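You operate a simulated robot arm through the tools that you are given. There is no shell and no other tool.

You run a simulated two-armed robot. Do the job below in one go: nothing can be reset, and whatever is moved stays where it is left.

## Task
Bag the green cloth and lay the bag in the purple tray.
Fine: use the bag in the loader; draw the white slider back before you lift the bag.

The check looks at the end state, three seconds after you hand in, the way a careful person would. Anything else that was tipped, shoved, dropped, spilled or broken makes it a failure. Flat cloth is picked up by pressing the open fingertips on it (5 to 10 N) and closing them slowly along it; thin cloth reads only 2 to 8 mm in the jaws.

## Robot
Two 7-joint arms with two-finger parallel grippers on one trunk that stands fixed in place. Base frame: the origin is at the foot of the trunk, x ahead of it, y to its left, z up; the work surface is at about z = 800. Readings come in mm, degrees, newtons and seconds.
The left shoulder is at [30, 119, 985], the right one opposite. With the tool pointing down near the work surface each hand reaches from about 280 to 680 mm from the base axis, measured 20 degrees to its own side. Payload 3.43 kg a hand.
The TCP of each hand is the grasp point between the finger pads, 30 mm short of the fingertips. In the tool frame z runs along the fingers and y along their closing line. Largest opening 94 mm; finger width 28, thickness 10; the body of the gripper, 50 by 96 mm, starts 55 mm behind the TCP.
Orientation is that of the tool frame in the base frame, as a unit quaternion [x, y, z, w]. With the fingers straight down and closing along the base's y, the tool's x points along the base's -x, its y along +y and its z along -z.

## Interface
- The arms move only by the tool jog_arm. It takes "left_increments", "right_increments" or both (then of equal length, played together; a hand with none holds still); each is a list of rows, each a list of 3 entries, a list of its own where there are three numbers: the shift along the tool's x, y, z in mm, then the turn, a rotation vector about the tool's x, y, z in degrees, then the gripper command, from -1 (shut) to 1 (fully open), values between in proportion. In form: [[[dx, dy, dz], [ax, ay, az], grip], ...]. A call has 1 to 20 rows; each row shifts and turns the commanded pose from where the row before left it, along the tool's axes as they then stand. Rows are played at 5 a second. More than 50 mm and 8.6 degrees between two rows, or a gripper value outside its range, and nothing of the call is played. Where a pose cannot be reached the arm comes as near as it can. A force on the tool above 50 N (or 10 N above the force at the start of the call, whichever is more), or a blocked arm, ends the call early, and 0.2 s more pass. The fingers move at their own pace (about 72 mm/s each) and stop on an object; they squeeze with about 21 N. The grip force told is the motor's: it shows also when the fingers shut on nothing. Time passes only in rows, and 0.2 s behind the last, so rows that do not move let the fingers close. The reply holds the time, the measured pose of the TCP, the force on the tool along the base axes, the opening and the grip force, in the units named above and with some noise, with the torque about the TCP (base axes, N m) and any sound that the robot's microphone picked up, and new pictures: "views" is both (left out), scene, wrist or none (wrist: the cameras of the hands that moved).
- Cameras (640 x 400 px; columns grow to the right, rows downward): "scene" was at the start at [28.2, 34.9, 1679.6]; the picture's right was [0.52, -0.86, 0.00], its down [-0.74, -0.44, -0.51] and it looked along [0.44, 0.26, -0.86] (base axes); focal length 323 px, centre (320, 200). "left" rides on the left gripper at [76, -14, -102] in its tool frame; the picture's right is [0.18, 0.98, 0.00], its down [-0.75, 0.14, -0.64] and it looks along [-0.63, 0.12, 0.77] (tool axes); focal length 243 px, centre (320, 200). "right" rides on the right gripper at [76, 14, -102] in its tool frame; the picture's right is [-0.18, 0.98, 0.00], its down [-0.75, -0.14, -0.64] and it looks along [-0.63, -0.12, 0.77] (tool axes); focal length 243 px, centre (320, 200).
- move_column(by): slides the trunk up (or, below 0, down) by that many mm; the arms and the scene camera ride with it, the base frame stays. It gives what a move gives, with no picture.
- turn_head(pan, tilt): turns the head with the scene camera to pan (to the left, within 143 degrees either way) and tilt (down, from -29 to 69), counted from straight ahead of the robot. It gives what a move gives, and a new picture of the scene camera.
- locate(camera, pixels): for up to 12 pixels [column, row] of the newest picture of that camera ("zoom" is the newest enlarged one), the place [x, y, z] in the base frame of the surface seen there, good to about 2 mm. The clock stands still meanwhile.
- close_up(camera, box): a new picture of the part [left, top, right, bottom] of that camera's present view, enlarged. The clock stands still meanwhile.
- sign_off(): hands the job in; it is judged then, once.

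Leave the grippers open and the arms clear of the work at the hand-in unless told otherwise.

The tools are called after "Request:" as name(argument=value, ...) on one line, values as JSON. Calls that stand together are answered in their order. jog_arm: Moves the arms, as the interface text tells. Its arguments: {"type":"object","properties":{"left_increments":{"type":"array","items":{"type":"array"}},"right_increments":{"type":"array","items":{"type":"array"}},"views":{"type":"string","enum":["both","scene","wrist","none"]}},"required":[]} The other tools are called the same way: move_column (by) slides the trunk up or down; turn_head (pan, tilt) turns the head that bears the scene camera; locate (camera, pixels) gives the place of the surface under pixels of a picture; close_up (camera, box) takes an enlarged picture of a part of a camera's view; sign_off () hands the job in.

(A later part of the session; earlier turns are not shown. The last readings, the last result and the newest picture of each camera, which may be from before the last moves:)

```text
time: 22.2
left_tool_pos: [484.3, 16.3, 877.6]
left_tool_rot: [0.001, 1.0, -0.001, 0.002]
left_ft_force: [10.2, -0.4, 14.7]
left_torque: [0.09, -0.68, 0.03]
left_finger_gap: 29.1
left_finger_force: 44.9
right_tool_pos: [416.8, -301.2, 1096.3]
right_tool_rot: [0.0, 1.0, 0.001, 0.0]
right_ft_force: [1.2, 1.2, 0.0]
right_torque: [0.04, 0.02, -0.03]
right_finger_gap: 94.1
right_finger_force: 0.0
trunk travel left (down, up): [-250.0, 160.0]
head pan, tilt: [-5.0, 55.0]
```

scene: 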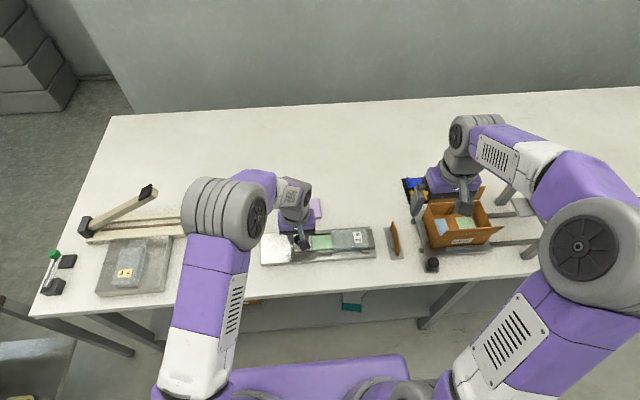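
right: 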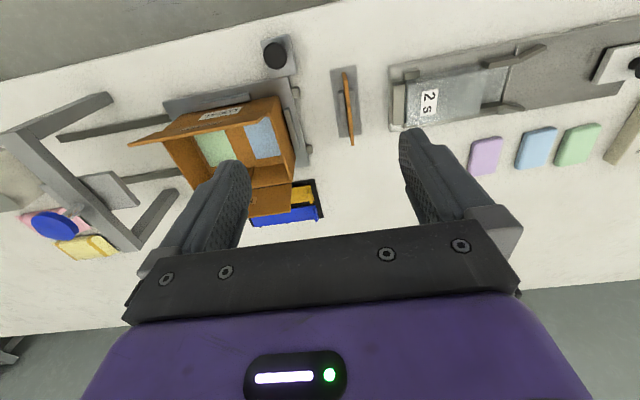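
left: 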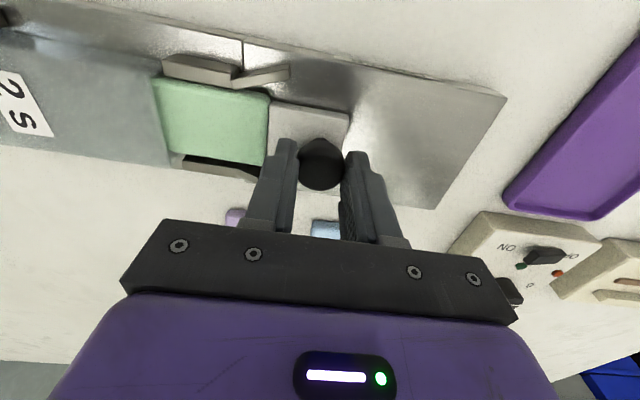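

The cloth is entering the bag. The side load of 10 N in x and 15 N in z suggests the path needs a small correction, so I'll shift +1.5 mm in x and up 1 mm, then push a bit further.

Request:
jog_arm(left_increments=[[[-1.5, 0, -1], [0, 0, 0], -1], [[0, 0, 0], [0, 0, 0], -1]])

Request:
close_up(camera="scene", box=[250, 205, 390, 285])

```text
time: 22.8
left_tool_pos: [483.6, 17.1, 877.5]
left_tool_rot: [0.0, 1.0, 0.0, -0.001]
left_ft_force: [9.8, -1.2, 6.6]
left_torque: [-0.1, -1.17, -0.11]
left_finger_gap: 29.0
left_finger_force: 44.6
right_tool_pos: [417.1, -301.7, 1096.8]
right_tool_rot: [0.0, 1.0, 0.001, 0.0]
right_ft_force: [0.1, -0.5, 0.2]
right_torque: [0.02, -0.01, 0.02]
right_finger_gap: 93.8
right_finger_force: 0.1
trunk travel left (down, up): [-250.0, 160.0]
head pan, tilt: [-5.0, 55.0]
```

scene: 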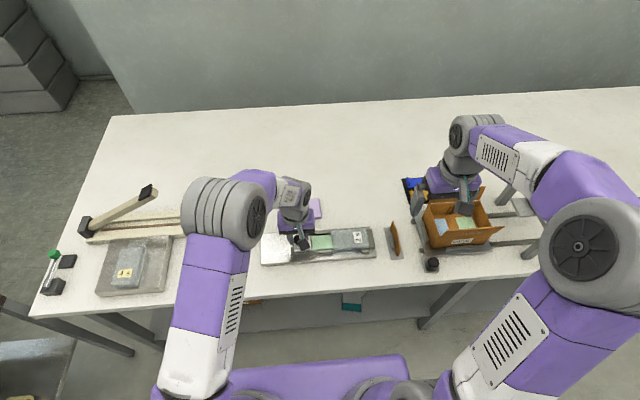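
left: 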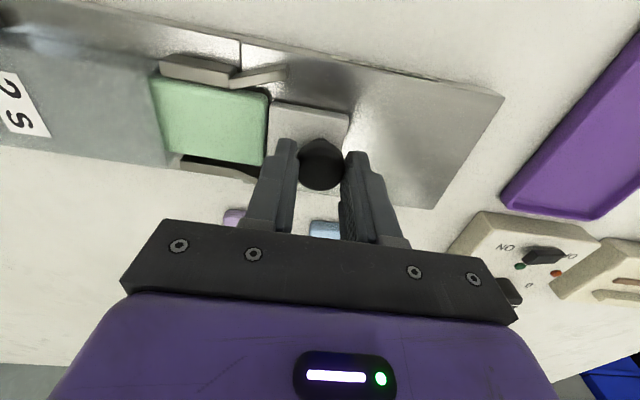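

```text
4.57 times, centred on (320, 245) of scene
```

zoom: 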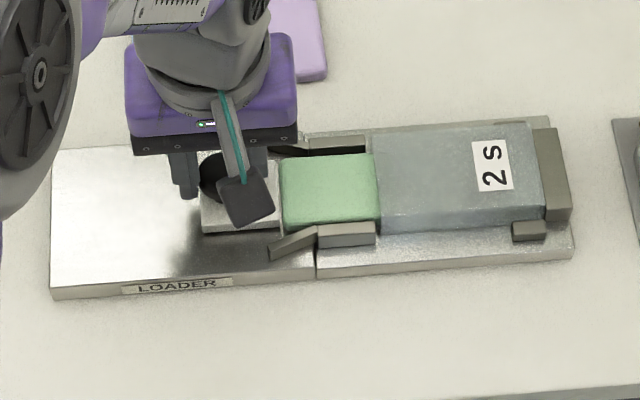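

The cloth's front is going into the bag mouth. The x force hasn't changed, so I'll try a 2 mm shift the other way and read it.

Request:
jog_arm(left_increments=[[[2, 0, 0], [0, 0, 0], -1], [[0, 0, 0], [0, 0, 0], -1], [[0, 0, 0], [0, 0, 0], -1]], views="none")

```text
time: 23.6
left_tool_pos: [484.5, 16.6, 878.1]
left_tool_rot: [-0.001, 1.0, -0.001, 0.0]
left_ft_force: [16.8, 0.1, -0.7]
left_torque: [0.07, -0.28, 0.04]
left_finger_gap: 29.2
left_finger_force: 44.4
right_tool_pos: [419.4, -301.9, 1096.6]
right_tool_rot: [0.0, 1.0, 0.002, 0.001]
right_ft_force: [0.6, 0.0, 0.0]
right_torque: [0.0, 0.02, -0.02]
right_finger_gap: 93.9
right_finger_force: 0.0
trunk travel left (down, up): [-250.0, 160.0]
head pan, tilt: [-5.0, 55.0]
```

Moving toward -x raised it to 17 N, so the slack lies toward +x. I'll shift 4.5 mm toward +x and read again.

Request:
jog_arm(left_increments=[[[-2.5, 0, 0], [0, 0, 0], -1], [[-2, 0, 0], [0, 0, 0], -1], [[0, 0, 0], [0, 0, 0], -1]], views="none")

```text
time: 24.4
left_tool_pos: [484.7, 18.0, 878.3]
left_tool_rot: [0.001, 1.0, 0.001, -0.004]
left_ft_force: [-3.9, -0.5, -8.6]
left_torque: [-0.12, -0.21, -0.1]
left_finger_gap: 29.3
left_finger_force: 44.9
right_tool_pos: [417.2, -302.0, 1096.7]
right_tool_rot: [0.0, 1.0, 0.0, 0.0]
right_ft_force: [0.0, -0.2, 0.7]
right_torque: [-0.02, -0.01, -0.01]
right_finger_gap: 94.0
right_finger_force: 0.0
trunk travel left (down, up): [-250.0, 160.0]
head pan, tilt: [-5.0, 55.0]
```

The forces are small now. I'll ease z by 1 mm and push on another 30 mm.

Request:
jog_arm(left_increments=[[[0.5, -6, 1], [0, 0, 0], -1], [[0, -6, 0], [0, 0, 0], -1], [[-0.2, -6, 0], [0, 0, 0], -1], [[-0.2, -6, 0], [0, 0, 0], -1], [[-0.2, -6, 0], [0, 0, 0], -1]])

Request:
close_up(camera="scene", box=[250, 205, 390, 285])

```text
time: 25.6
left_tool_pos: [485.2, -12.6, 877.8]
left_tool_rot: [0.002, 1.0, 0.0, -0.001]
left_ft_force: [-18.3, -0.9, -1.1]
left_torque: [0.0, 1.2, 0.01]
left_finger_gap: 29.3
left_finger_force: 45.0
right_tool_pos: [415.9, -303.5, 1098.1]
right_tool_rot: [0.0, 1.0, 0.001, 0.001]
right_ft_force: [-0.3, -0.2, -0.5]
right_torque: [0.0, 0.05, -0.01]
right_finger_gap: 93.8
right_finger_force: 0.1
trunk travel left (down, up): [-250.0, 160.0]
head pan, tilt: [-5.0, 55.0]
```

scene: 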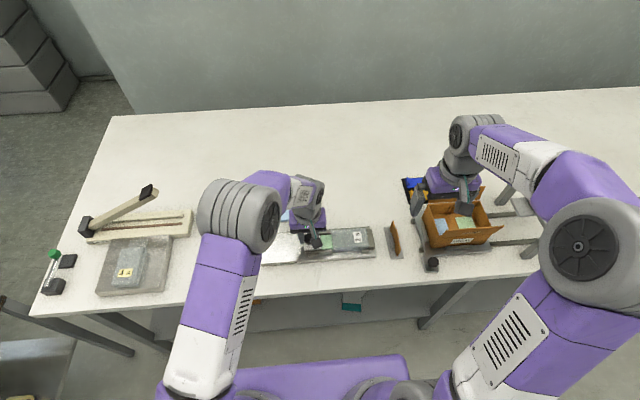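
left: 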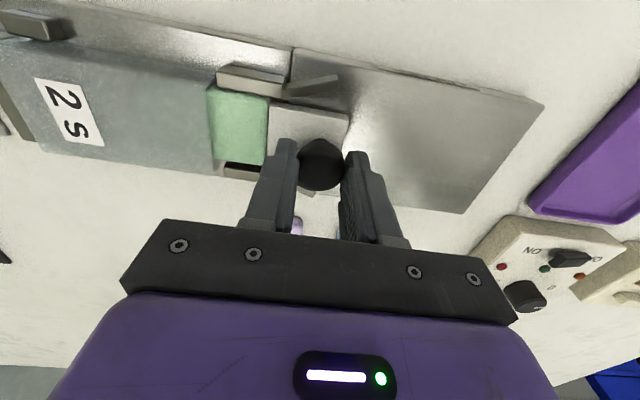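

```text
4.57 times, centred on (320, 245) of scene
```

zoom: 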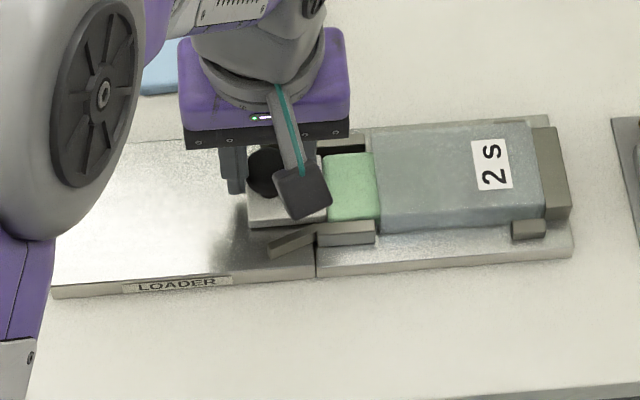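

The cloth is sliding into the bag. Fx is now -18 N, so I'll shift 2.5 mm back toward -x and read.

Request:
jog_arm(left_increments=[[[1.5, 0, 0], [0, 0, 0], -1], [[1, 0, 0], [0, 0, 0], -1], [[0, 0, 0], [0, 0, 0], -1]], views="none")

```text
time: 26.4
left_tool_pos: [485.0, -12.4, 878.3]
left_tool_rot: [0.0, 1.0, 0.001, 0.0]
left_ft_force: [-12.8, 0.6, -5.3]
left_torque: [0.07, 0.79, -0.01]
left_finger_gap: 28.8
left_finger_force: 45.5
right_tool_pos: [417.2, -302.0, 1097.1]
right_tool_rot: [0.0, 1.0, 0.001, 0.001]
right_ft_force: [-0.2, 0.2, -0.1]
right_torque: [0.02, 0.04, 0.0]
right_finger_gap: 94.1
right_finger_force: 0.1
trunk travel left (down, up): [-250.0, 160.0]
head pan, tilt: [-5.0, 55.0]
```

Request:
jog_arm(left_increments=[[[1.5, 0, 0], [0, 0, 0], -1], [[1.5, 0, 0.5], [0, 0, 0], -1], [[0, 0, 0], [0, 0, 0], -1], [[0, 0, 0], [0, 0, 0], -1]], views="none")

```text
time: 27.4
left_tool_pos: [484.5, -14.1, 878.3]
left_tool_rot: [0.0, 1.0, 0.0, 0.002]
left_ft_force: [1.2, 0.6, -9.5]
left_torque: [0.08, -0.5, 0.08]
left_finger_gap: 29.0
left_finger_force: 45.4
right_tool_pos: [418.7, -301.2, 1096.7]
right_tool_rot: [0.001, 1.0, 0.001, 0.001]
right_ft_force: [-0.1, 0.6, -0.1]
right_torque: [-0.01, 0.04, -0.02]
right_finger_gap: 94.0
right_finger_force: 0.1
trunk travel left (down, up): [-250.0, 160.0]
head pan, tilt: [-5.0, 55.0]
```

The side force is gone (1.2 N). I'll push another 24 mm and check.

Request:
jog_arm(left_increments=[[[0, -6, 0.5], [0, 0, 0], -1], [[0, -6, 0], [0, 0, 0], -1], [[0, -6, 0], [0, 0, 0], -1], [[0, -6, 0], [0, 0, 0], -1], [[0, 0, 0], [0, 0, 0], -1]])

Request:
close_up(camera="scene", box=[250, 205, 390, 285])

```text
time: 28.6
left_tool_pos: [484.3, -36.7, 878.9]
left_tool_rot: [-0.001, 1.0, -0.001, 0.002]
left_ft_force: [16.8, 1.5, 0.6]
left_torque: [0.03, -0.61, 0.02]
left_finger_gap: 29.0
left_finger_force: 45.1
right_tool_pos: [419.2, -301.2, 1096.2]
right_tool_rot: [0.0, 1.0, 0.001, 0.001]
right_ft_force: [-0.4, 0.7, 0.6]
right_torque: [-0.05, -0.01, -0.01]
right_finger_gap: 94.0
right_finger_force: 0.2
trunk travel left (down, up): [-250.0, 160.0]
head pan, tilt: [-5.0, 55.0]
```

scene: 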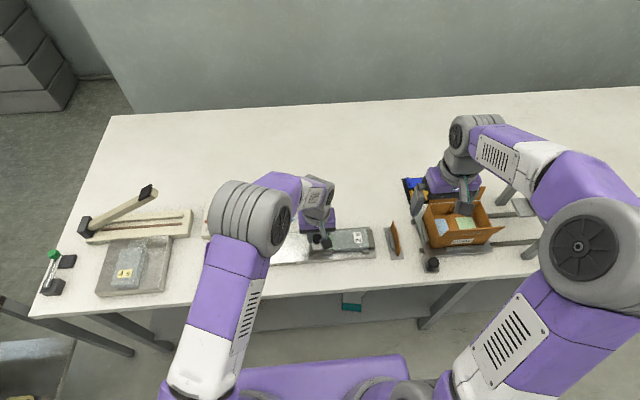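
left: 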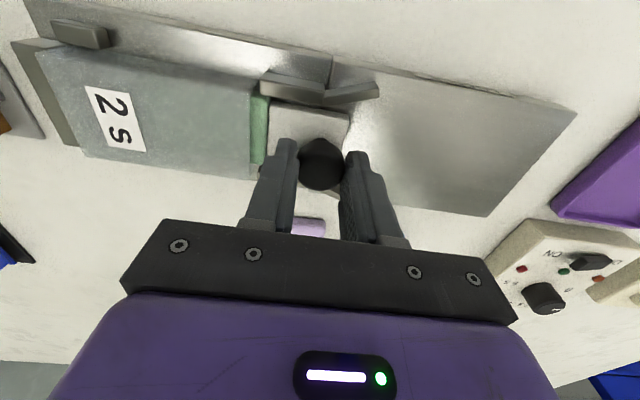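

```text
4.57 times, centred on (320, 245) of scene
```

zoom: 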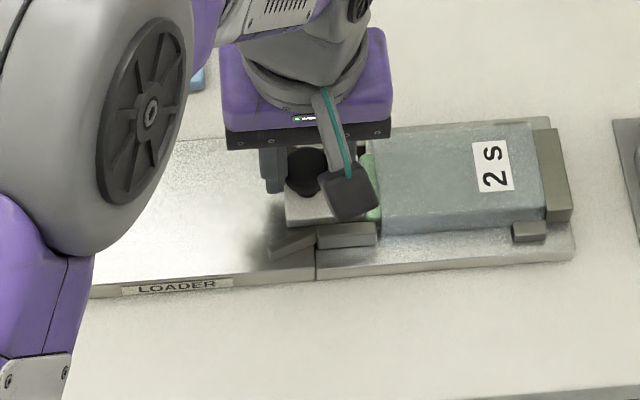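

Only a thin strip of green still shows. Fx is 17 N, so I'll shift 4 mm toward +x and keep pushing slowly.

Request:
jog_arm(left_increments=[[[-2, 0, 0], [0, 0, 0], -1], [[-2, 0, 0], [0, 0, 0], -1], [[0, 0, 0], [0, 0, 0], -1], [[0, -5, 0], [0, 0, 0], -1], [[0, -5, 0], [0, 0, 0], -1], [[0, 0, 0], [0, 0, 0], -1]], views="none")

```text
time: 30.0
left_tool_pos: [485.0, -46.1, 878.0]
left_tool_rot: [0.0, 1.0, 0.0, 0.001]
left_ft_force: [7.9, 0.4, 15.9]
left_torque: [0.09, 0.89, 0.08]
left_finger_gap: 29.1
left_finger_force: 44.8
right_tool_pos: [416.2, -301.6, 1096.2]
right_tool_rot: [-0.001, 1.0, 0.0, 0.001]
right_ft_force: [0.7, -0.1, -0.7]
right_torque: [0.02, 0.02, -0.03]
right_finger_gap: 94.1
right_finger_force: 0.0
trunk travel left (down, up): [-250.0, 160.0]
head pan, tilt: [-5.0, 55.0]
```

Fz reads 16 N upward, so I'll raise 1.5 mm, shift 1 mm in x and push another 10 mm.

Request:
jog_arm(left_increments=[[[-1, 0, -1.5], [0, 0, 0], -1], [[0, -5, 0], [0, 0, 0], -1], [[0, -5, 0], [0, 0, 0], -1], [[0, 0, 0], [0, 0, 0], -1]])

Request:
close_up(camera="left", box=[180, 40, 400, 210])

Request:
close_up(camera="scene", box=[250, 205, 390, 285])

```text
time: 31.0
left_tool_pos: [483.8, -53.0, 878.1]
left_tool_rot: [-0.001, 1.0, 0.002, 0.0]
left_ft_force: [-0.9, 18.3, 9.5]
left_torque: [0.65, 0.25, -0.12]
left_finger_gap: 29.1
left_finger_force: 45.3
right_tool_pos: [415.5, -300.0, 1097.1]
right_tool_rot: [0.0, 1.0, 0.0, 0.0]
right_ft_force: [0.2, 0.1, 0.6]
right_torque: [0.0, -0.01, -0.02]
right_finger_gap: 94.2
right_finger_force: 0.1
trunk travel left (down, up): [-250.0, 160.0]
head pan, tilt: [-5.0, 55.0]
```

scene: 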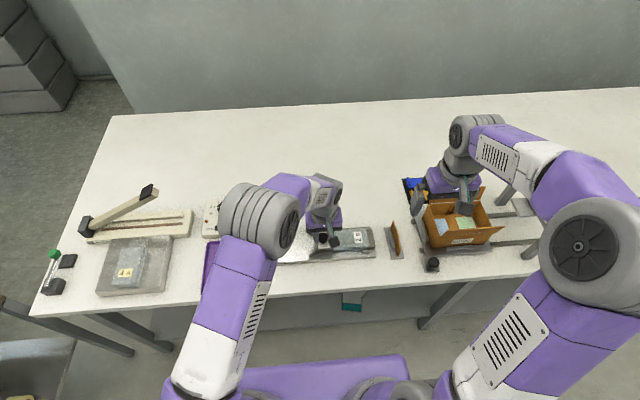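
left: 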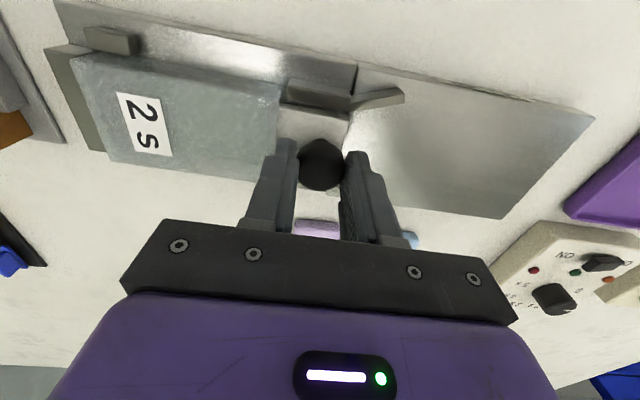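

```text
2.35 times, centred on (290, 125) of left
```

zoom: 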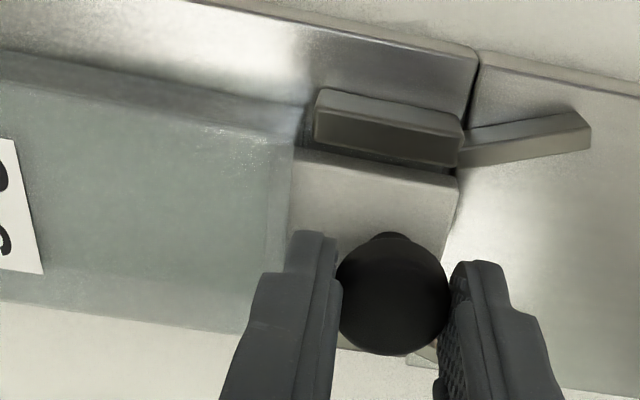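

```text
4.57 times, centred on (320, 245) of scene
```

zoom: 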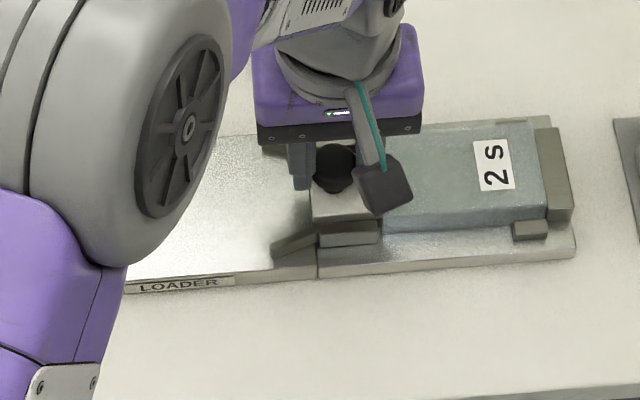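

The cloth is fully in the bag, with the slider front at y ≈ -85, about 12 mm past the mouth. Fy rose to 18 N, so I'll stop pushing. Now I'll loosen the jaws slightly so they only cage the knob, and draw the slider back gently.

Request:
jog_arm(left_increments=[[[0, 2, 0], [0, 0, 0], -1], [[0, 0, 0], [0, 0, 0], -0.28], [[0, 0, 0], [0, 0, 0], -0.28], [[0, 4, 0], [0, 0, 0], -0.28], [[0, 6, 0], [0, 0, 0], -0.28], [[0, 8, 0], [0, 0, 0], -0.28], [[0, 8, 0], [0, 0, 0], -0.28]])

Request:
close_up(camera="scene", box=[250, 205, 390, 285])

```text
time: 32.6
left_tool_pos: [485.7, -28.5, 876.8]
left_tool_rot: [0.0, 1.0, 0.0, 0.0]
left_ft_force: [0.1, -0.7, -0.2]
left_torque: [0.02, 0.0, -0.01]
left_finger_gap: 34.0
left_finger_force: 0.1
right_tool_pos: [417.4, -300.5, 1096.3]
right_tool_rot: [0.0, 1.0, 0.001, 0.0]
right_ft_force: [-0.4, 0.7, -0.1]
right_torque: [0.0, 0.04, 0.02]
right_finger_gap: 94.2
right_finger_force: 0.0
trunk travel left (down, up): [-250.0, 160.0]
head pan, tilt: [-5.0, 55.0]
```

scene: 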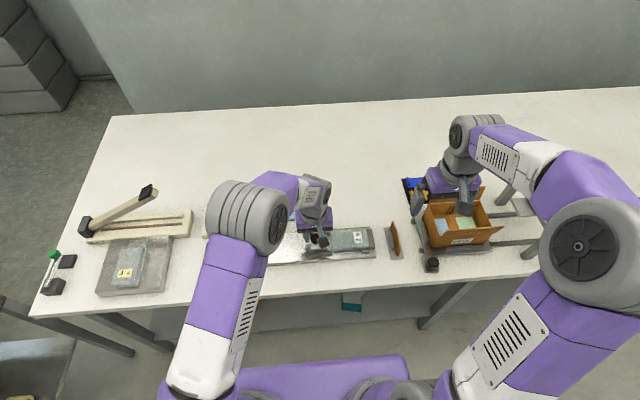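
left: 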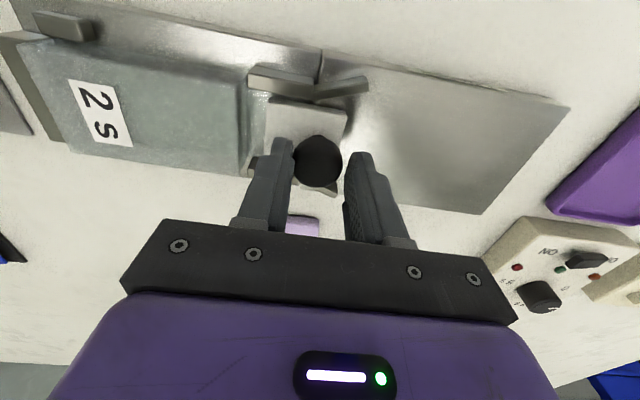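

```text
4.57 times, centred on (320, 245) of scene
```

zoom: 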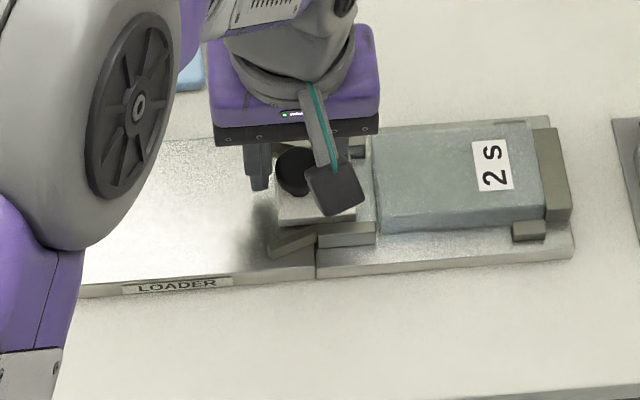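

No green remains outside the bag, the slider follows with almost no force, and the loader stands where it was. I'll draw the slider back all the way.

Request:
jog_arm(left_increments=[[[0, 10, 0], [0, 0, 0], -0.28], [[0, 10, 0], [0, 0, 0], -0.28], [[0, 10, 0], [0, 0, 0], -0.28], [[0, 10, 0], [0, 0, 0], -0.28], [[0, 10, 0], [0, 0, 0], -0.28], [[0, 10, 0], [0, 0, 0], -0.28], [[0, 10, 0], [0, 0, 0], -0.28], [[0, 10, 0], [0, 0, 0], -0.28], [[0, 10, 0], [0, 0, 0], -0.28], [[0, 10, 0], [0, 0, 0], -0.28], [[0, 10, 0], [0, 0, 0], -0.28], [[0, 10, 0], [0, 0, 0], -0.28], [[0, 8, 0], [0, 0, 0], -0.28], [[0, 6, 0], [0, 0, 0], -0.28]])

```text
time: 35.6
left_tool_pos: [487.8, 104.2, 879.8]
left_tool_rot: [0.0, 1.0, 0.0, -0.001]
left_ft_force: [-0.2, -1.1, 0.3]
left_torque: [-0.04, -0.02, 0.0]
left_finger_gap: 34.0
left_finger_force: 0.1
right_tool_pos: [416.4, -301.9, 1096.9]
right_tool_rot: [0.0, 1.0, 0.001, 0.0]
right_ft_force: [0.4, 0.1, -0.4]
right_torque: [-0.01, -0.01, -0.02]
right_finger_gap: 94.2
right_finger_force: 0.0
trunk travel left (down, up): [-250.0, 160.0]
head pan, tilt: [-5.0, 55.0]
```

scene: 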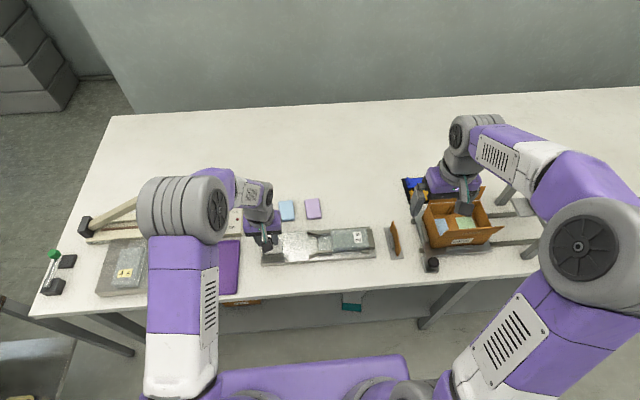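
left: 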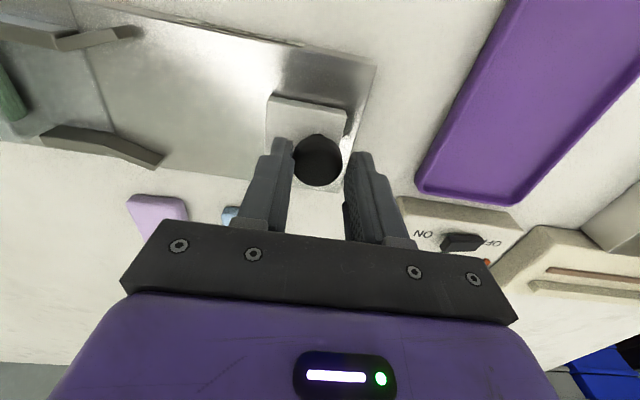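

The slider is nearly home. I'll draw another 8 mm gently, then open and rise.

Request:
jog_arm(left_increments=[[[0, 4, 0], [0, 0, 0], -0.28], [[0, 4, 0], [0, 0, 0], -0.28], [[0, 0, 0], [0, 0, 0], -0.28]], views="wrist")

Request:
close_up(camera="scene", box=[250, 205, 390, 285])

```text
time: 36.4
left_tool_pos: [487.5, 112.8, 879.4]
left_tool_rot: [-0.001, 1.0, 0.0, 0.0]
left_ft_force: [0.6, -0.5, -0.4]
left_torque: [0.01, 0.0, 0.0]
left_finger_gap: 34.0
left_finger_force: 0.3
right_tool_pos: [417.8, -302.5, 1097.2]
right_tool_rot: [0.0, 1.0, 0.001, 0.0]
right_ft_force: [-0.3, -0.2, 0.7]
right_torque: [-0.03, 0.0, 0.01]
right_finger_gap: 94.2
right_finger_force: 0.0
trunk travel left (down, up): [-250.0, 160.0]
head pan, tilt: [-5.0, 55.0]
```

left: 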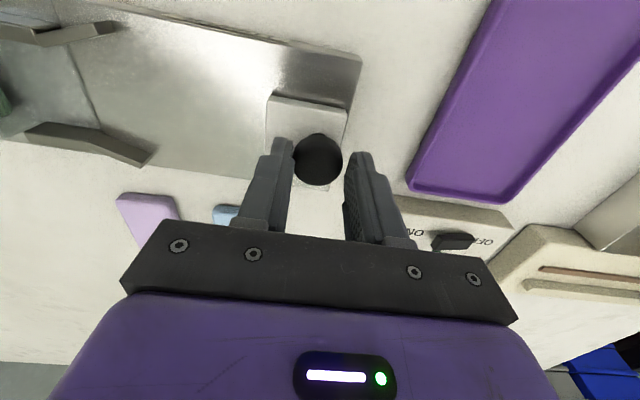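

```text
4.57 times, centred on (320, 245) of scene
```

zoom: 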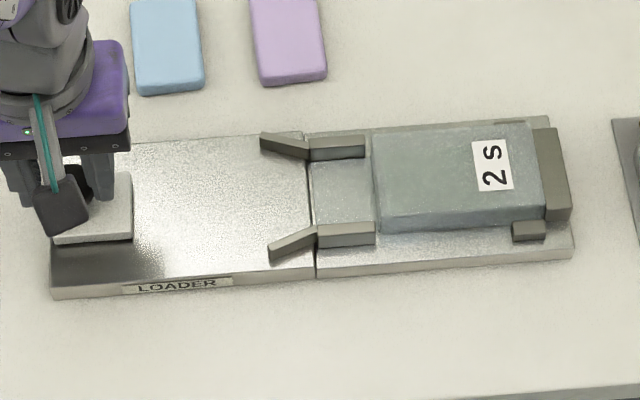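

The slider is back home. I'll rise clear, then turn the hand so the jaws close along x for the bag.

Request:
jog_arm(left_increments=[[[0, 0, 0], [0, 0, 0], 0.0], [[0, 0, -30], [0, 0, 0], 0.0], [[0, 0, -40], [0, 0, 0], 0.3], [[0, 0, -30], [0, 0, 0], 0.5], [[0, 0, 0], [0, 0, 8.2], 0.5], [[0, 0, 0], [0, 0, 8.2], 0.5], [[0, 0, 0], [0, 0, 8.2], 0.5], [[0, 0, 0], [0, 0, 8.2], 0.5], [[0, 0, 0], [0, 0, 8.2], 0.5], [[0, 0, 0], [0, 0, 8.2], 0.5], [[0, 0, 0], [0, 0, 8.2], 0.5], [[0, 0, 0], [0, 0, 8.2], 0.5], [[0, 0, 0], [0, 0, 8.2], 0.5], [[0, 0, 0], [0, 0, 8.2], 0.5], [[0, 0, 0], [0, 0, 8], 0.5]])

```text
time: 39.6
left_tool_pos: [487.3, 113.3, 979.8]
left_tool_rot: [0.708, 0.706, 0.0, 0.0]
left_ft_force: [-0.5, -0.8, 0.4]
left_torque: [-0.03, 0.01, -0.02]
left_finger_gap: 70.5
left_finger_force: 0.1
right_tool_pos: [417.6, -302.1, 1096.2]
right_tool_rot: [0.0, 1.0, 0.001, 0.0]
right_ft_force: [0.1, 0.1, 0.1]
right_torque: [-0.02, -0.01, 0.01]
right_finger_gap: 93.9
right_finger_force: 0.1
trunk travel left (down, up): [-250.0, 160.0]
head pan, tilt: [-5.0, 55.0]
```

scene: 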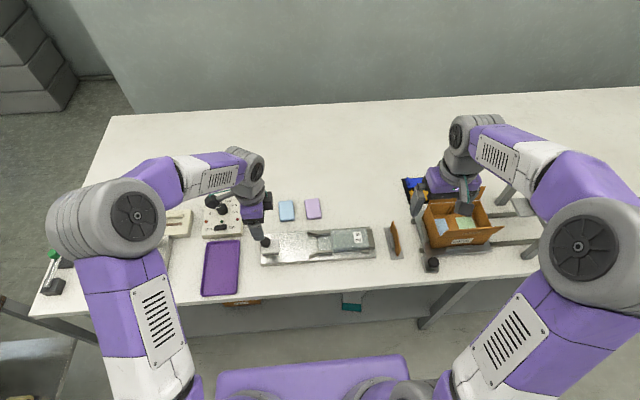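
left: 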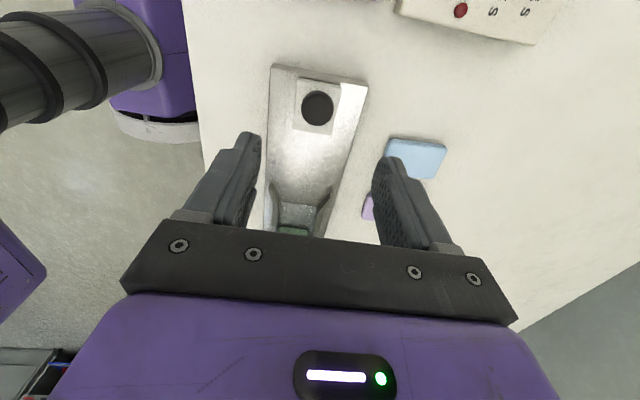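

A bit of green shows in the bag mouth at (293, 230). I'll enlarge that, and measure the tray.

Request:
close_up(camera="left", box=[250, 180, 350, 240])

Request:
locate(camera="scene", pixels=[[207, 242], [238, 242], [237, 292], [204, 294], [221, 268], [210, 290], [360, 238], [328, 230], [371, 229]])

Request:
close_up(camera="scene", box=[190, 220, 390, 300])

```text
6.40 times, centred on (300, 210) of left
```

zoom: 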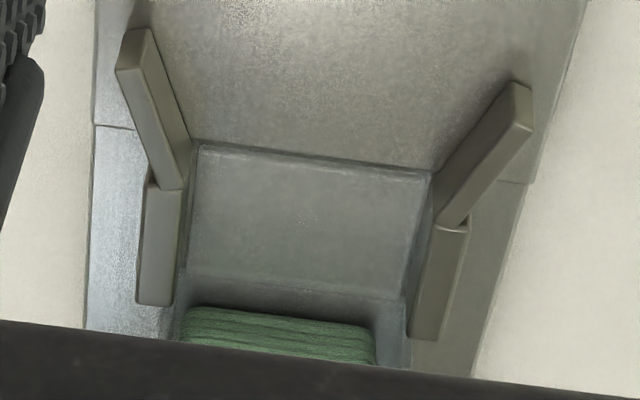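

```text
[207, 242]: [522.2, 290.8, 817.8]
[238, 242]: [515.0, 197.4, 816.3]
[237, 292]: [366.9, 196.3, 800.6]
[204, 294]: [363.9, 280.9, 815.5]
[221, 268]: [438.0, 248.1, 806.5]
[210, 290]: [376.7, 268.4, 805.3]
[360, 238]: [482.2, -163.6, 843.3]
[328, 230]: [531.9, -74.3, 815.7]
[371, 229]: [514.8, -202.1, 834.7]
```

```text
3.20 times, centred on (290, 260) of scene
```

zoom: 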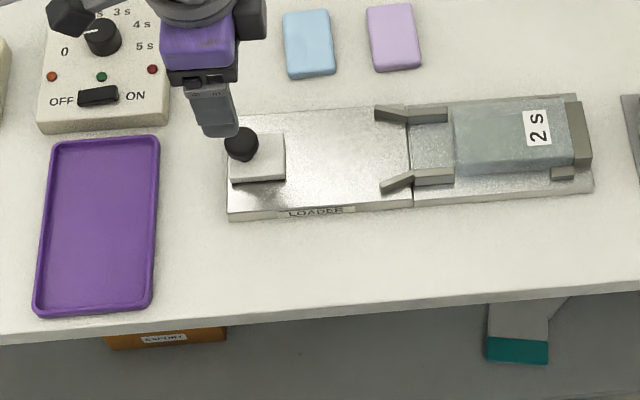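

The folded green cloth sits inside the bag mouth. The tray spans about x 364–522 and y 200–290, so the bag must go in with its long side along x. I'll move above the bag body at (484, -120) with the jaws at 70 mm.

Request:
jog_arm(left_increments=[[[-40, -1, 0], [0, 0, 0], 0.5], [[-40, -1, 0], [0, 0, 0], 0.5], [[-40, -1, 0], [0, 0, 0], 0.55], [[-40, 0, 0], [0, 0, 0], 0.6], [[-40, 0, 10], [0, 0, 0], 0.6], [[-33, 0, 20], [0, 0, 0], 0.6], [[0, 0, 20], [0, 0, 0], 0.6], [[0, 0, 0], [0, 0, 0], 0.6]])

Request:
close_up(camera="scene", box=[290, 195, 430, 275])

```text
time: 41.4
left_tool_pos: [484.5, -118.9, 931.0]
left_tool_rot: [0.707, 0.707, 0.0, 0.0]
left_ft_force: [-0.5, 0.3, 0.3]
left_torque: [0.01, 0.0, 0.01]
left_finger_gap: 75.2
left_finger_force: 0.0
right_tool_pos: [417.3, -302.1, 1096.4]
right_tool_rot: [0.0, 1.0, 0.0, 0.0]
right_ft_force: [-0.5, 0.4, -0.2]
right_torque: [0.03, -0.02, 0.0]
right_finger_gap: 94.1
right_finger_force: 0.1
trunk travel left (down, up): [-250.0, 160.0]
head pan, tilt: [-5.0, 55.0]
```

scene: 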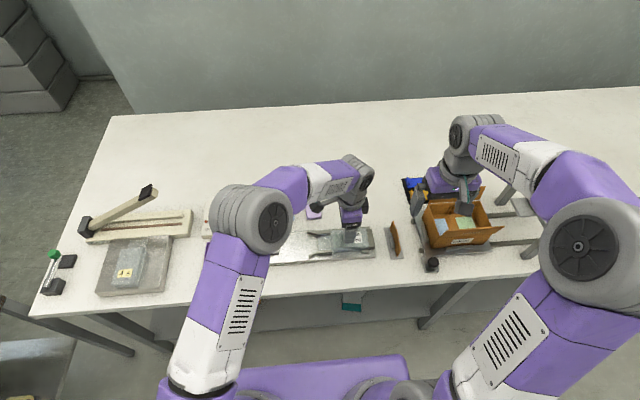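
left: 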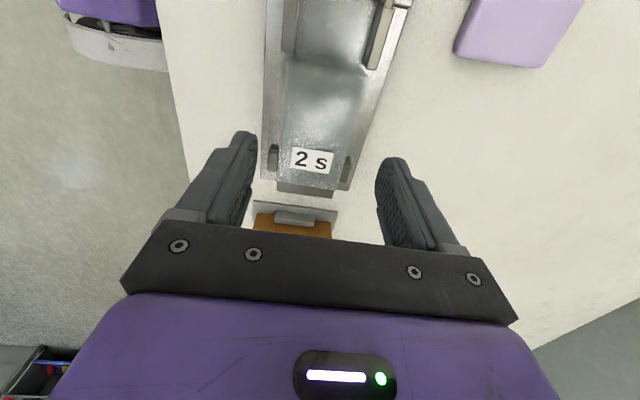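

```text
4.57 times, centred on (360, 235) of scene
```

zoom: 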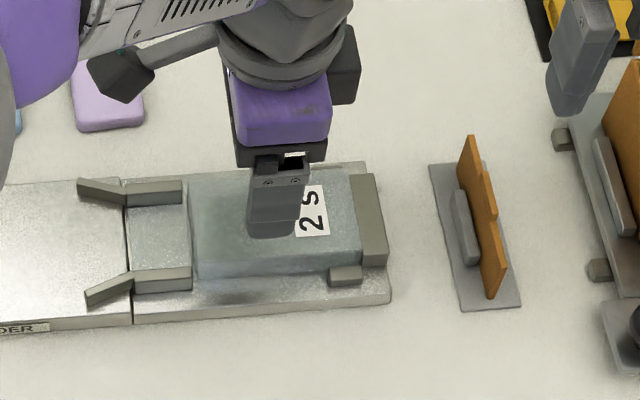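

The bag is right below. I'll measure its edges and the side stops from the wrist camera.

Request:
locate(camera="left", pixels=[[288, 68], [364, 76], [282, 150], [284, 110], [352, 115], [342, 165], [335, 185], [273, 157], [348, 170], [312, 162], [325, 110], [320, 75]])

Request:
close_up(camera="left", box=[240, 0, 420, 220])

```text
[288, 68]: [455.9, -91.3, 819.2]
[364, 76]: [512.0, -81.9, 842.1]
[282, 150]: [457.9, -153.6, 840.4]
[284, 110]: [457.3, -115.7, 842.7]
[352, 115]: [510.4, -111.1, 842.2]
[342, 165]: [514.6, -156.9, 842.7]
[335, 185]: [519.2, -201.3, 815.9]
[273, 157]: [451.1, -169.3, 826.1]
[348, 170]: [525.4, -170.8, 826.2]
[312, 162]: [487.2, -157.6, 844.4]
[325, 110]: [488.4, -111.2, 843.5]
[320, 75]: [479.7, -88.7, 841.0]
```

```text
1.82 times, centred on (330, 110) of left
```

zoom: 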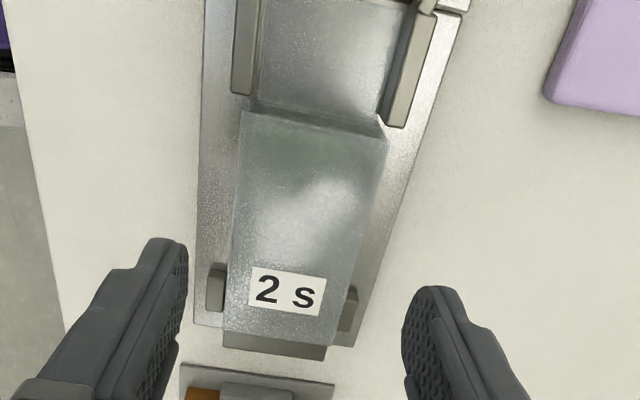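

The bag body is centred at x 485, between the guides (y > -75) and the side stops (y < -160). I'll descend at y -120 to TCP z ≈ 853 and close slowly.

Request:
jog_arm(left_increments=[[[0, 0, 30], [0, 0, 0], 0.6], [[0, 0, 30], [0, 0, 0], 0.6], [[0, 0, 18], [0, 0, 0], 0.6], [[0, 0, 0], [0, 0, 0], 0.6], [[0, 0, 0], [0, 0, 0], 0.4], [[0, 0, 0], [0, 0, 0], 0.3], [[0, 0, 0], [0, 0, 0], 0.22], [[0, 0, 0], [0, 0, 0], 0.16]])

Request:
close_up(camera="scene", box=[290, 195, 430, 275])

```text
time: 43.2
left_tool_pos: [484.6, -121.0, 851.6]
left_tool_rot: [0.707, 0.707, 0.0, 0.0]
left_ft_force: [0.7, -0.9, -0.2]
left_torque: [0.04, 0.0, 0.01]
left_finger_gap: 58.6
left_finger_force: 20.5
right_tool_pos: [417.6, -300.6, 1096.3]
right_tool_rot: [-0.001, 1.0, 0.001, 0.0]
right_ft_force: [1.5, -0.5, 0.6]
right_torque: [-0.03, 0.02, 0.01]
right_finger_gap: 94.0
right_finger_force: 0.0
trunk travel left (down, up): [-250.0, 160.0]
head pan, tilt: [-5.0, 55.0]
```

scene: 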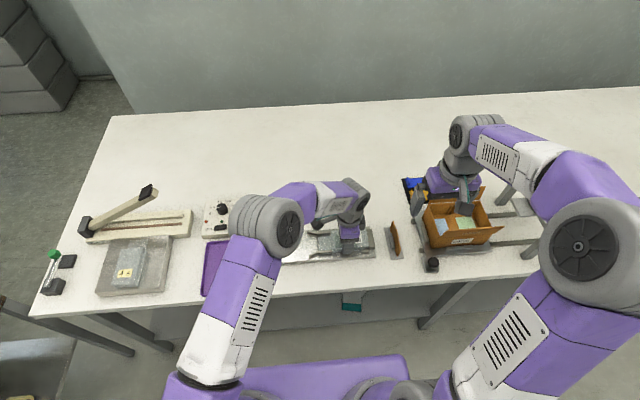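
left: 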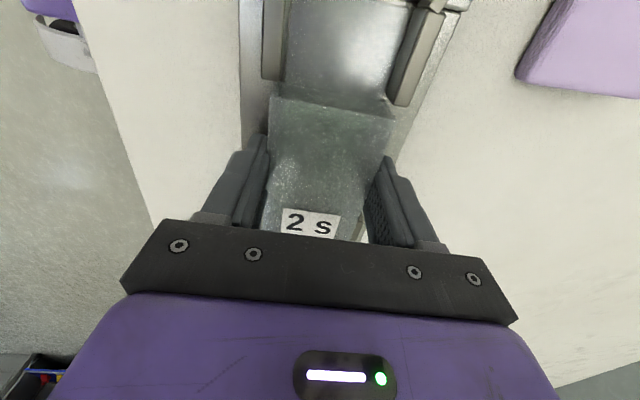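

```text
4.57 times, centred on (360, 235) of scene
```

zoom: 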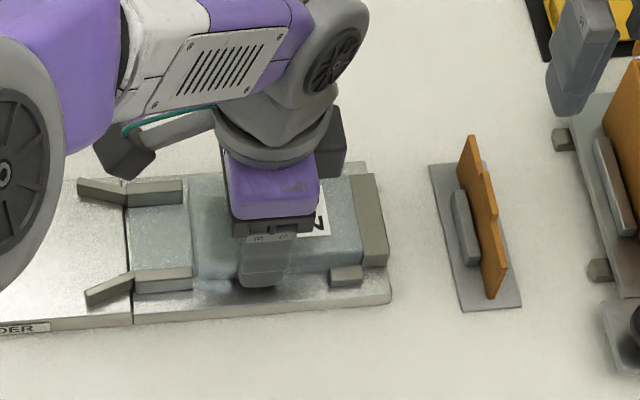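

The bag is held at 58.6 mm with 20 N. I'll close to full grip and lift slowly and straight.

Request:
jog_arm(left_increments=[[[0, 0, 0], [0, 0, 0], -1], [[0, 0, 0], [0, 0, 0], -1], [[0, 0, -5], [0, 0, 0], -1], [[0, 0, -10], [0, 0, 0], -1], [[0, 0, -15], [0, 0, 0], -1], [[0, 0, -20], [0, 0, 0], -1], [[0, 0, -20], [0, 0, 0], -1], [[0, 0, -20], [0, 0, 0], -1], [[0, 0, 0], [0, 0, 0], -1]])

Request:
close_up(camera="scene", box=[270, 175, 430, 275])

```text
time: 45.2
left_tool_pos: [483.3, -118.2, 940.0]
left_tool_rot: [0.707, 0.707, -0.001, 0.0]
left_ft_force: [-0.2, 0.1, 0.1]
left_torque: [0.01, -0.04, -0.04]
left_finger_gap: 58.2
left_finger_force: 21.0
right_tool_pos: [417.8, -302.8, 1097.0]
right_tool_rot: [0.0, 1.0, 0.002, 0.0]
right_ft_force: [-0.4, -0.3, 0.0]
right_torque: [0.05, 0.0, -0.02]
right_finger_gap: 93.9
right_finger_force: 0.0
trunk travel left (down, up): [-250.0, 160.0]
head pan, tilt: [-5.0, 55.0]
```

scene: 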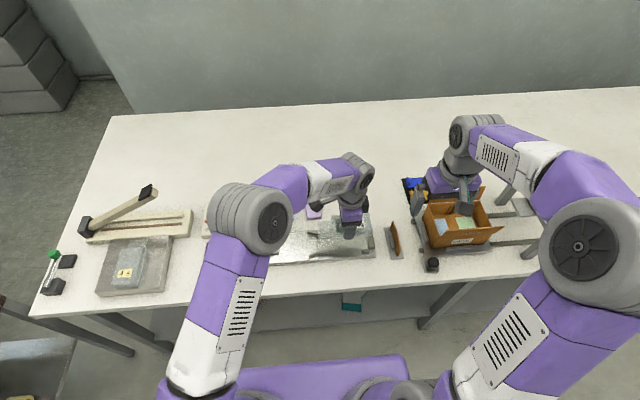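
left: 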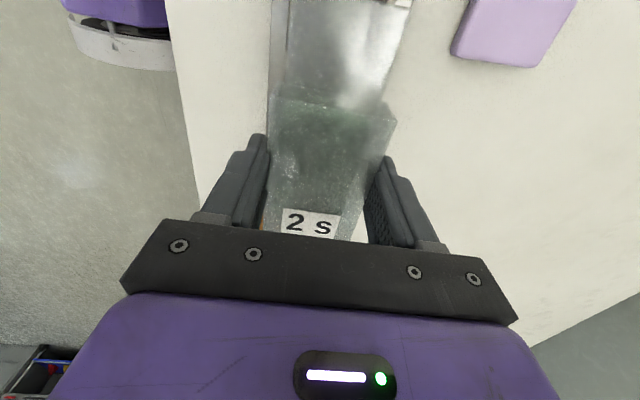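

```text
4.00 times, centred on (350, 225) of scene
```

zoom: 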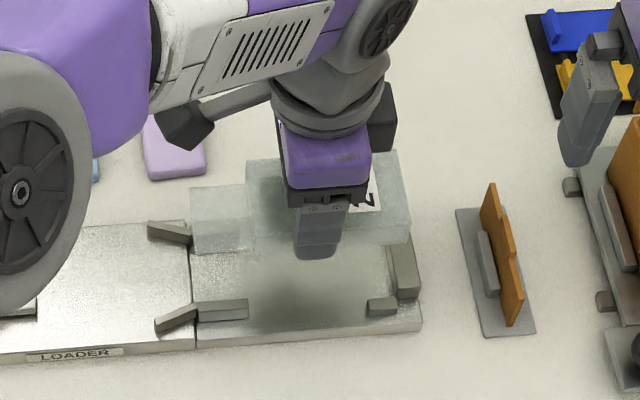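

The bag is lifted level, with green tint inside and nothing left on the loader. I'll measure the tray accurately before carrying the bag over.

Request:
close_up(camera="scene", box=[180, 225, 290, 305])

```text
5.00 times, centred on (235, 265) of scene
```

zoom: 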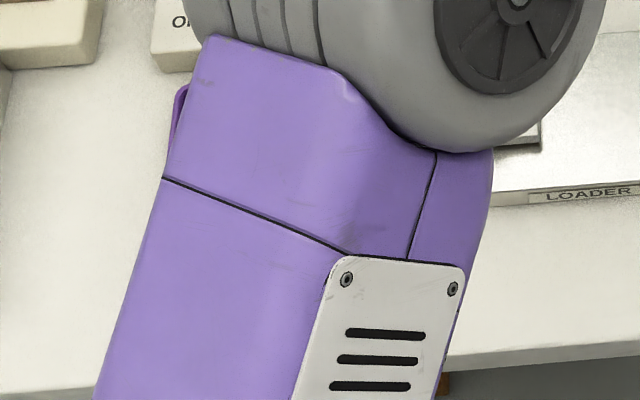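

The arm hides the tray from here. I'll carry the bag at z ≈ 960 toward the tray, past the slider knob.

Request:
jog_arm(left_increments=[[[10, 0, -20], [0, 0, 0], -1], [[25, 0, 0], [0, 0, 0], -1], [[30, 0, 0], [0, 0, 0], -1], [[30, 0, 0], [0, 0, 0], -1], [[30, 0, 0], [0, 0, 0], -1], [[30, 0, 0], [0, 0, 0], -1], [[30, -5, 0], [0, 0, 0], -1], [[30, -5, 0], [0, 0, 0], -1], [[30, -5, 0], [0, 0, 0], -1], [[20, -5, 0], [0, 0, 0], -1], [[0, 0, 0], [0, 0, 0], -1]])

```text
time: 47.6
left_tool_pos: [464.3, 146.2, 961.5]
left_tool_rot: [0.707, 0.707, 0.0, 0.0]
left_ft_force: [-0.8, -0.6, 0.1]
left_torque: [0.0, 0.01, -0.01]
left_finger_gap: 58.7
left_finger_force: 21.1
right_tool_pos: [417.4, -301.8, 1097.6]
right_tool_rot: [0.0, 1.0, 0.001, 0.0]
right_ft_force: [-0.3, 0.2, 0.0]
right_torque: [0.0, -0.03, -0.02]
right_finger_gap: 94.0
right_finger_force: 0.0
trunk travel left (down, up): [-250.0, 160.0]
head pan, tilt: [-5.0, 55.0]
```

scene: 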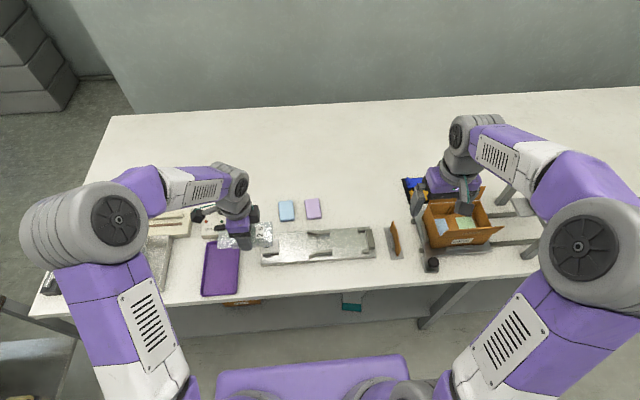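
left: 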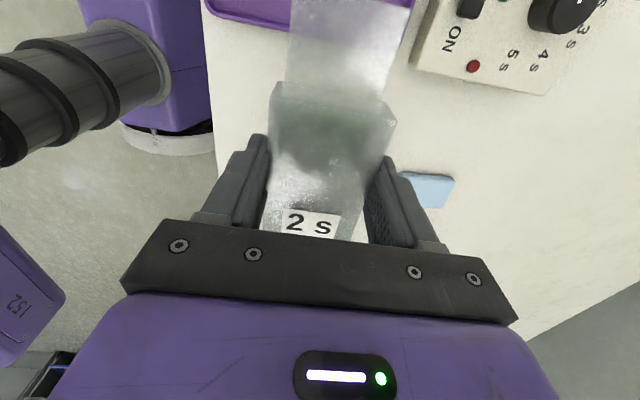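

The tray is visible again in the scene. I'll enlarge it and measure its rim and floor.

Request:
close_up(camera="scene", box=[180, 225, 290, 305])

```text
5.00 times, centred on (235, 265) of scene
```

zoom: 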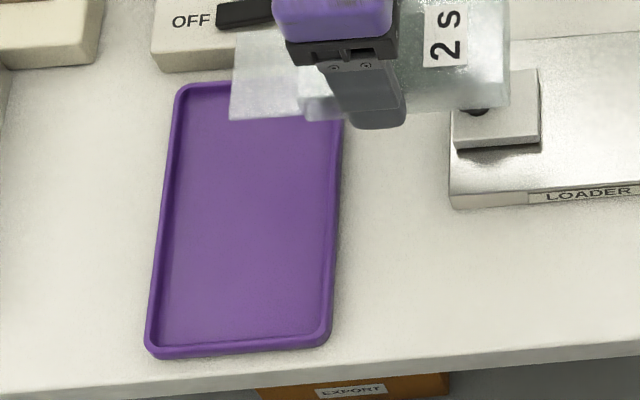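

Request:
locate(camera="zoom", pixels=[[180, 90], [152, 347], [325, 337], [338, 135], [192, 96], [163, 342], [318, 330], [328, 150], [250, 200], [200, 87], [240, 345], [180, 220]])

```text
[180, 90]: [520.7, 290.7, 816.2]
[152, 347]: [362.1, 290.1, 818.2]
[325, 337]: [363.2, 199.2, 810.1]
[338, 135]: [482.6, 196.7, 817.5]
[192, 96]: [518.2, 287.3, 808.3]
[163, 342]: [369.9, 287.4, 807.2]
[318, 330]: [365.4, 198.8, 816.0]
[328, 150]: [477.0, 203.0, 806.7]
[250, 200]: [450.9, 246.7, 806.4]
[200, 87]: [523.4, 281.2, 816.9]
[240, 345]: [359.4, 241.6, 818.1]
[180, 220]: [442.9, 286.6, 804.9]
```

The tray's inside is about x 367–518, y 202–287, centred at (442, 244.5). I'll measure the bag's full length as held.

Request:
close_up(camera="scene", box=[210, 210, 300, 270])

```text
6.67 times, centred on (255, 240) of scene
```

zoom: 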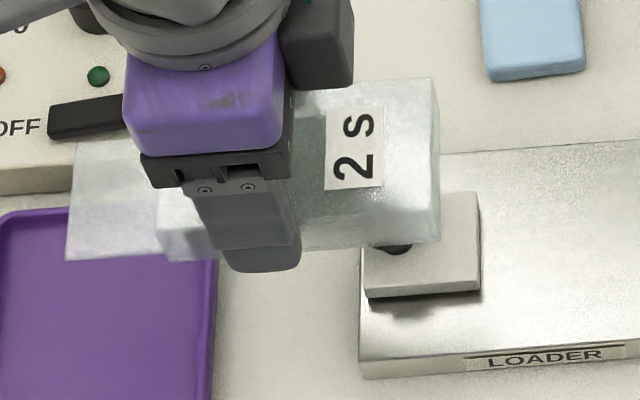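

Request:
locate(camera="zoom", pixels=[[72, 252], [85, 155], [170, 232], [165, 258], [430, 200], [437, 236], [430, 90], [120, 250], [110, 200], [175, 215], [315, 130]])

```text
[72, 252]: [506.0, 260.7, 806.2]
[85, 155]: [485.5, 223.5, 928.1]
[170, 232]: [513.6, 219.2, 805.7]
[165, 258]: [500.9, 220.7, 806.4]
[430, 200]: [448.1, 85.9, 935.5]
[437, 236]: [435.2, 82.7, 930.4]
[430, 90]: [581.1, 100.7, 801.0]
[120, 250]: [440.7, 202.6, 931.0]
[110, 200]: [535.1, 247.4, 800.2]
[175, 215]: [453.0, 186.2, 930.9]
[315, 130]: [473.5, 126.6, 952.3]
```

The bag runs from 80 mm ahead of the TCP (neck end) to 63 mm behind it, lying just inside the tray's 150 mm length. So the TCP belongs at x ≈ 451, y ≈ 244.5 with the neck toward the robot. I'll move there high up and turn back 90°.

Request:
jog_arm(left_increments=[[[25, -4, 0], [0, 0, 0], -1], [[25, -4, 0], [0, 0, 0], -1], [[25, -4, 0], [0, 0, 0], -1], [[23, -1, 0], [0, 0, 0], -1], [[0, 0, 0], [0, 0, -8.2], -1], [[0, 0, 0], [0, 0, -8.2], -1], [[0, 0, 0], [0, 0, -8.2], -1], [[0, 0, 0], [0, 0, -8.2], -1], [[0, 0, 0], [0, 0, -8.2], -1], [[0, 0, 0], [0, 0, -8.2], -1], [[0, 0, 0], [0, 0, -8.2], -1], [[0, 0, 0], [0, 0, -8.2], -1], [[0, 0, 0], [0, 0, -8.2], -1], [[0, 0, 0], [0, 0, -8.2], -1], [[0, 0, 0], [0, 0, -8], -1], [[0, 0, 0], [0, 0, 0], -1]])

```text
time: 51.0
left_tool_pos: [452.7, 243.0, 961.1]
left_tool_rot: [-0.001, 1.0, 0.0, -0.001]
left_ft_force: [0.8, -1.0, -0.5]
left_torque: [0.01, -0.02, 0.02]
left_finger_gap: 58.6
left_finger_force: 20.9
right_tool_pos: [416.4, -301.1, 1095.9]
right_tool_rot: [0.0, 1.0, 0.001, 0.0]
right_ft_force: [-0.6, 0.0, 1.6]
right_torque: [0.01, 0.0, 0.01]
right_finger_gap: 94.1
right_finger_force: 0.0
trunk travel left (down, up): [-250.0, 160.0]
head pan, tilt: [-5.0, 55.0]
```

scene: 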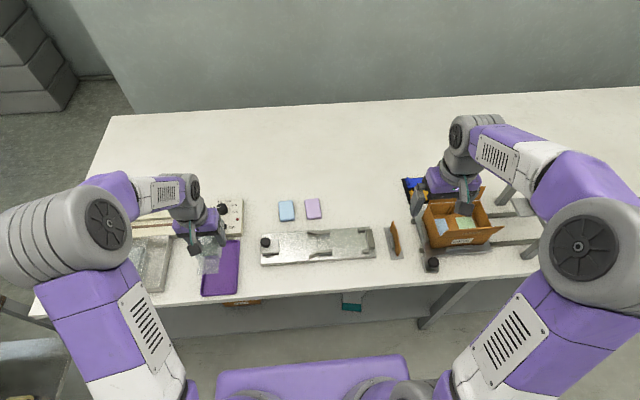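
left: 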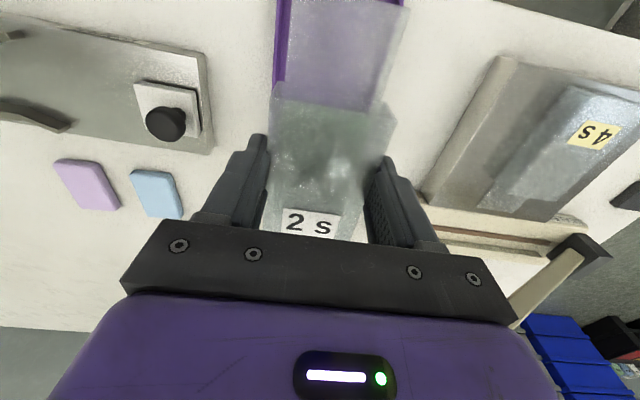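

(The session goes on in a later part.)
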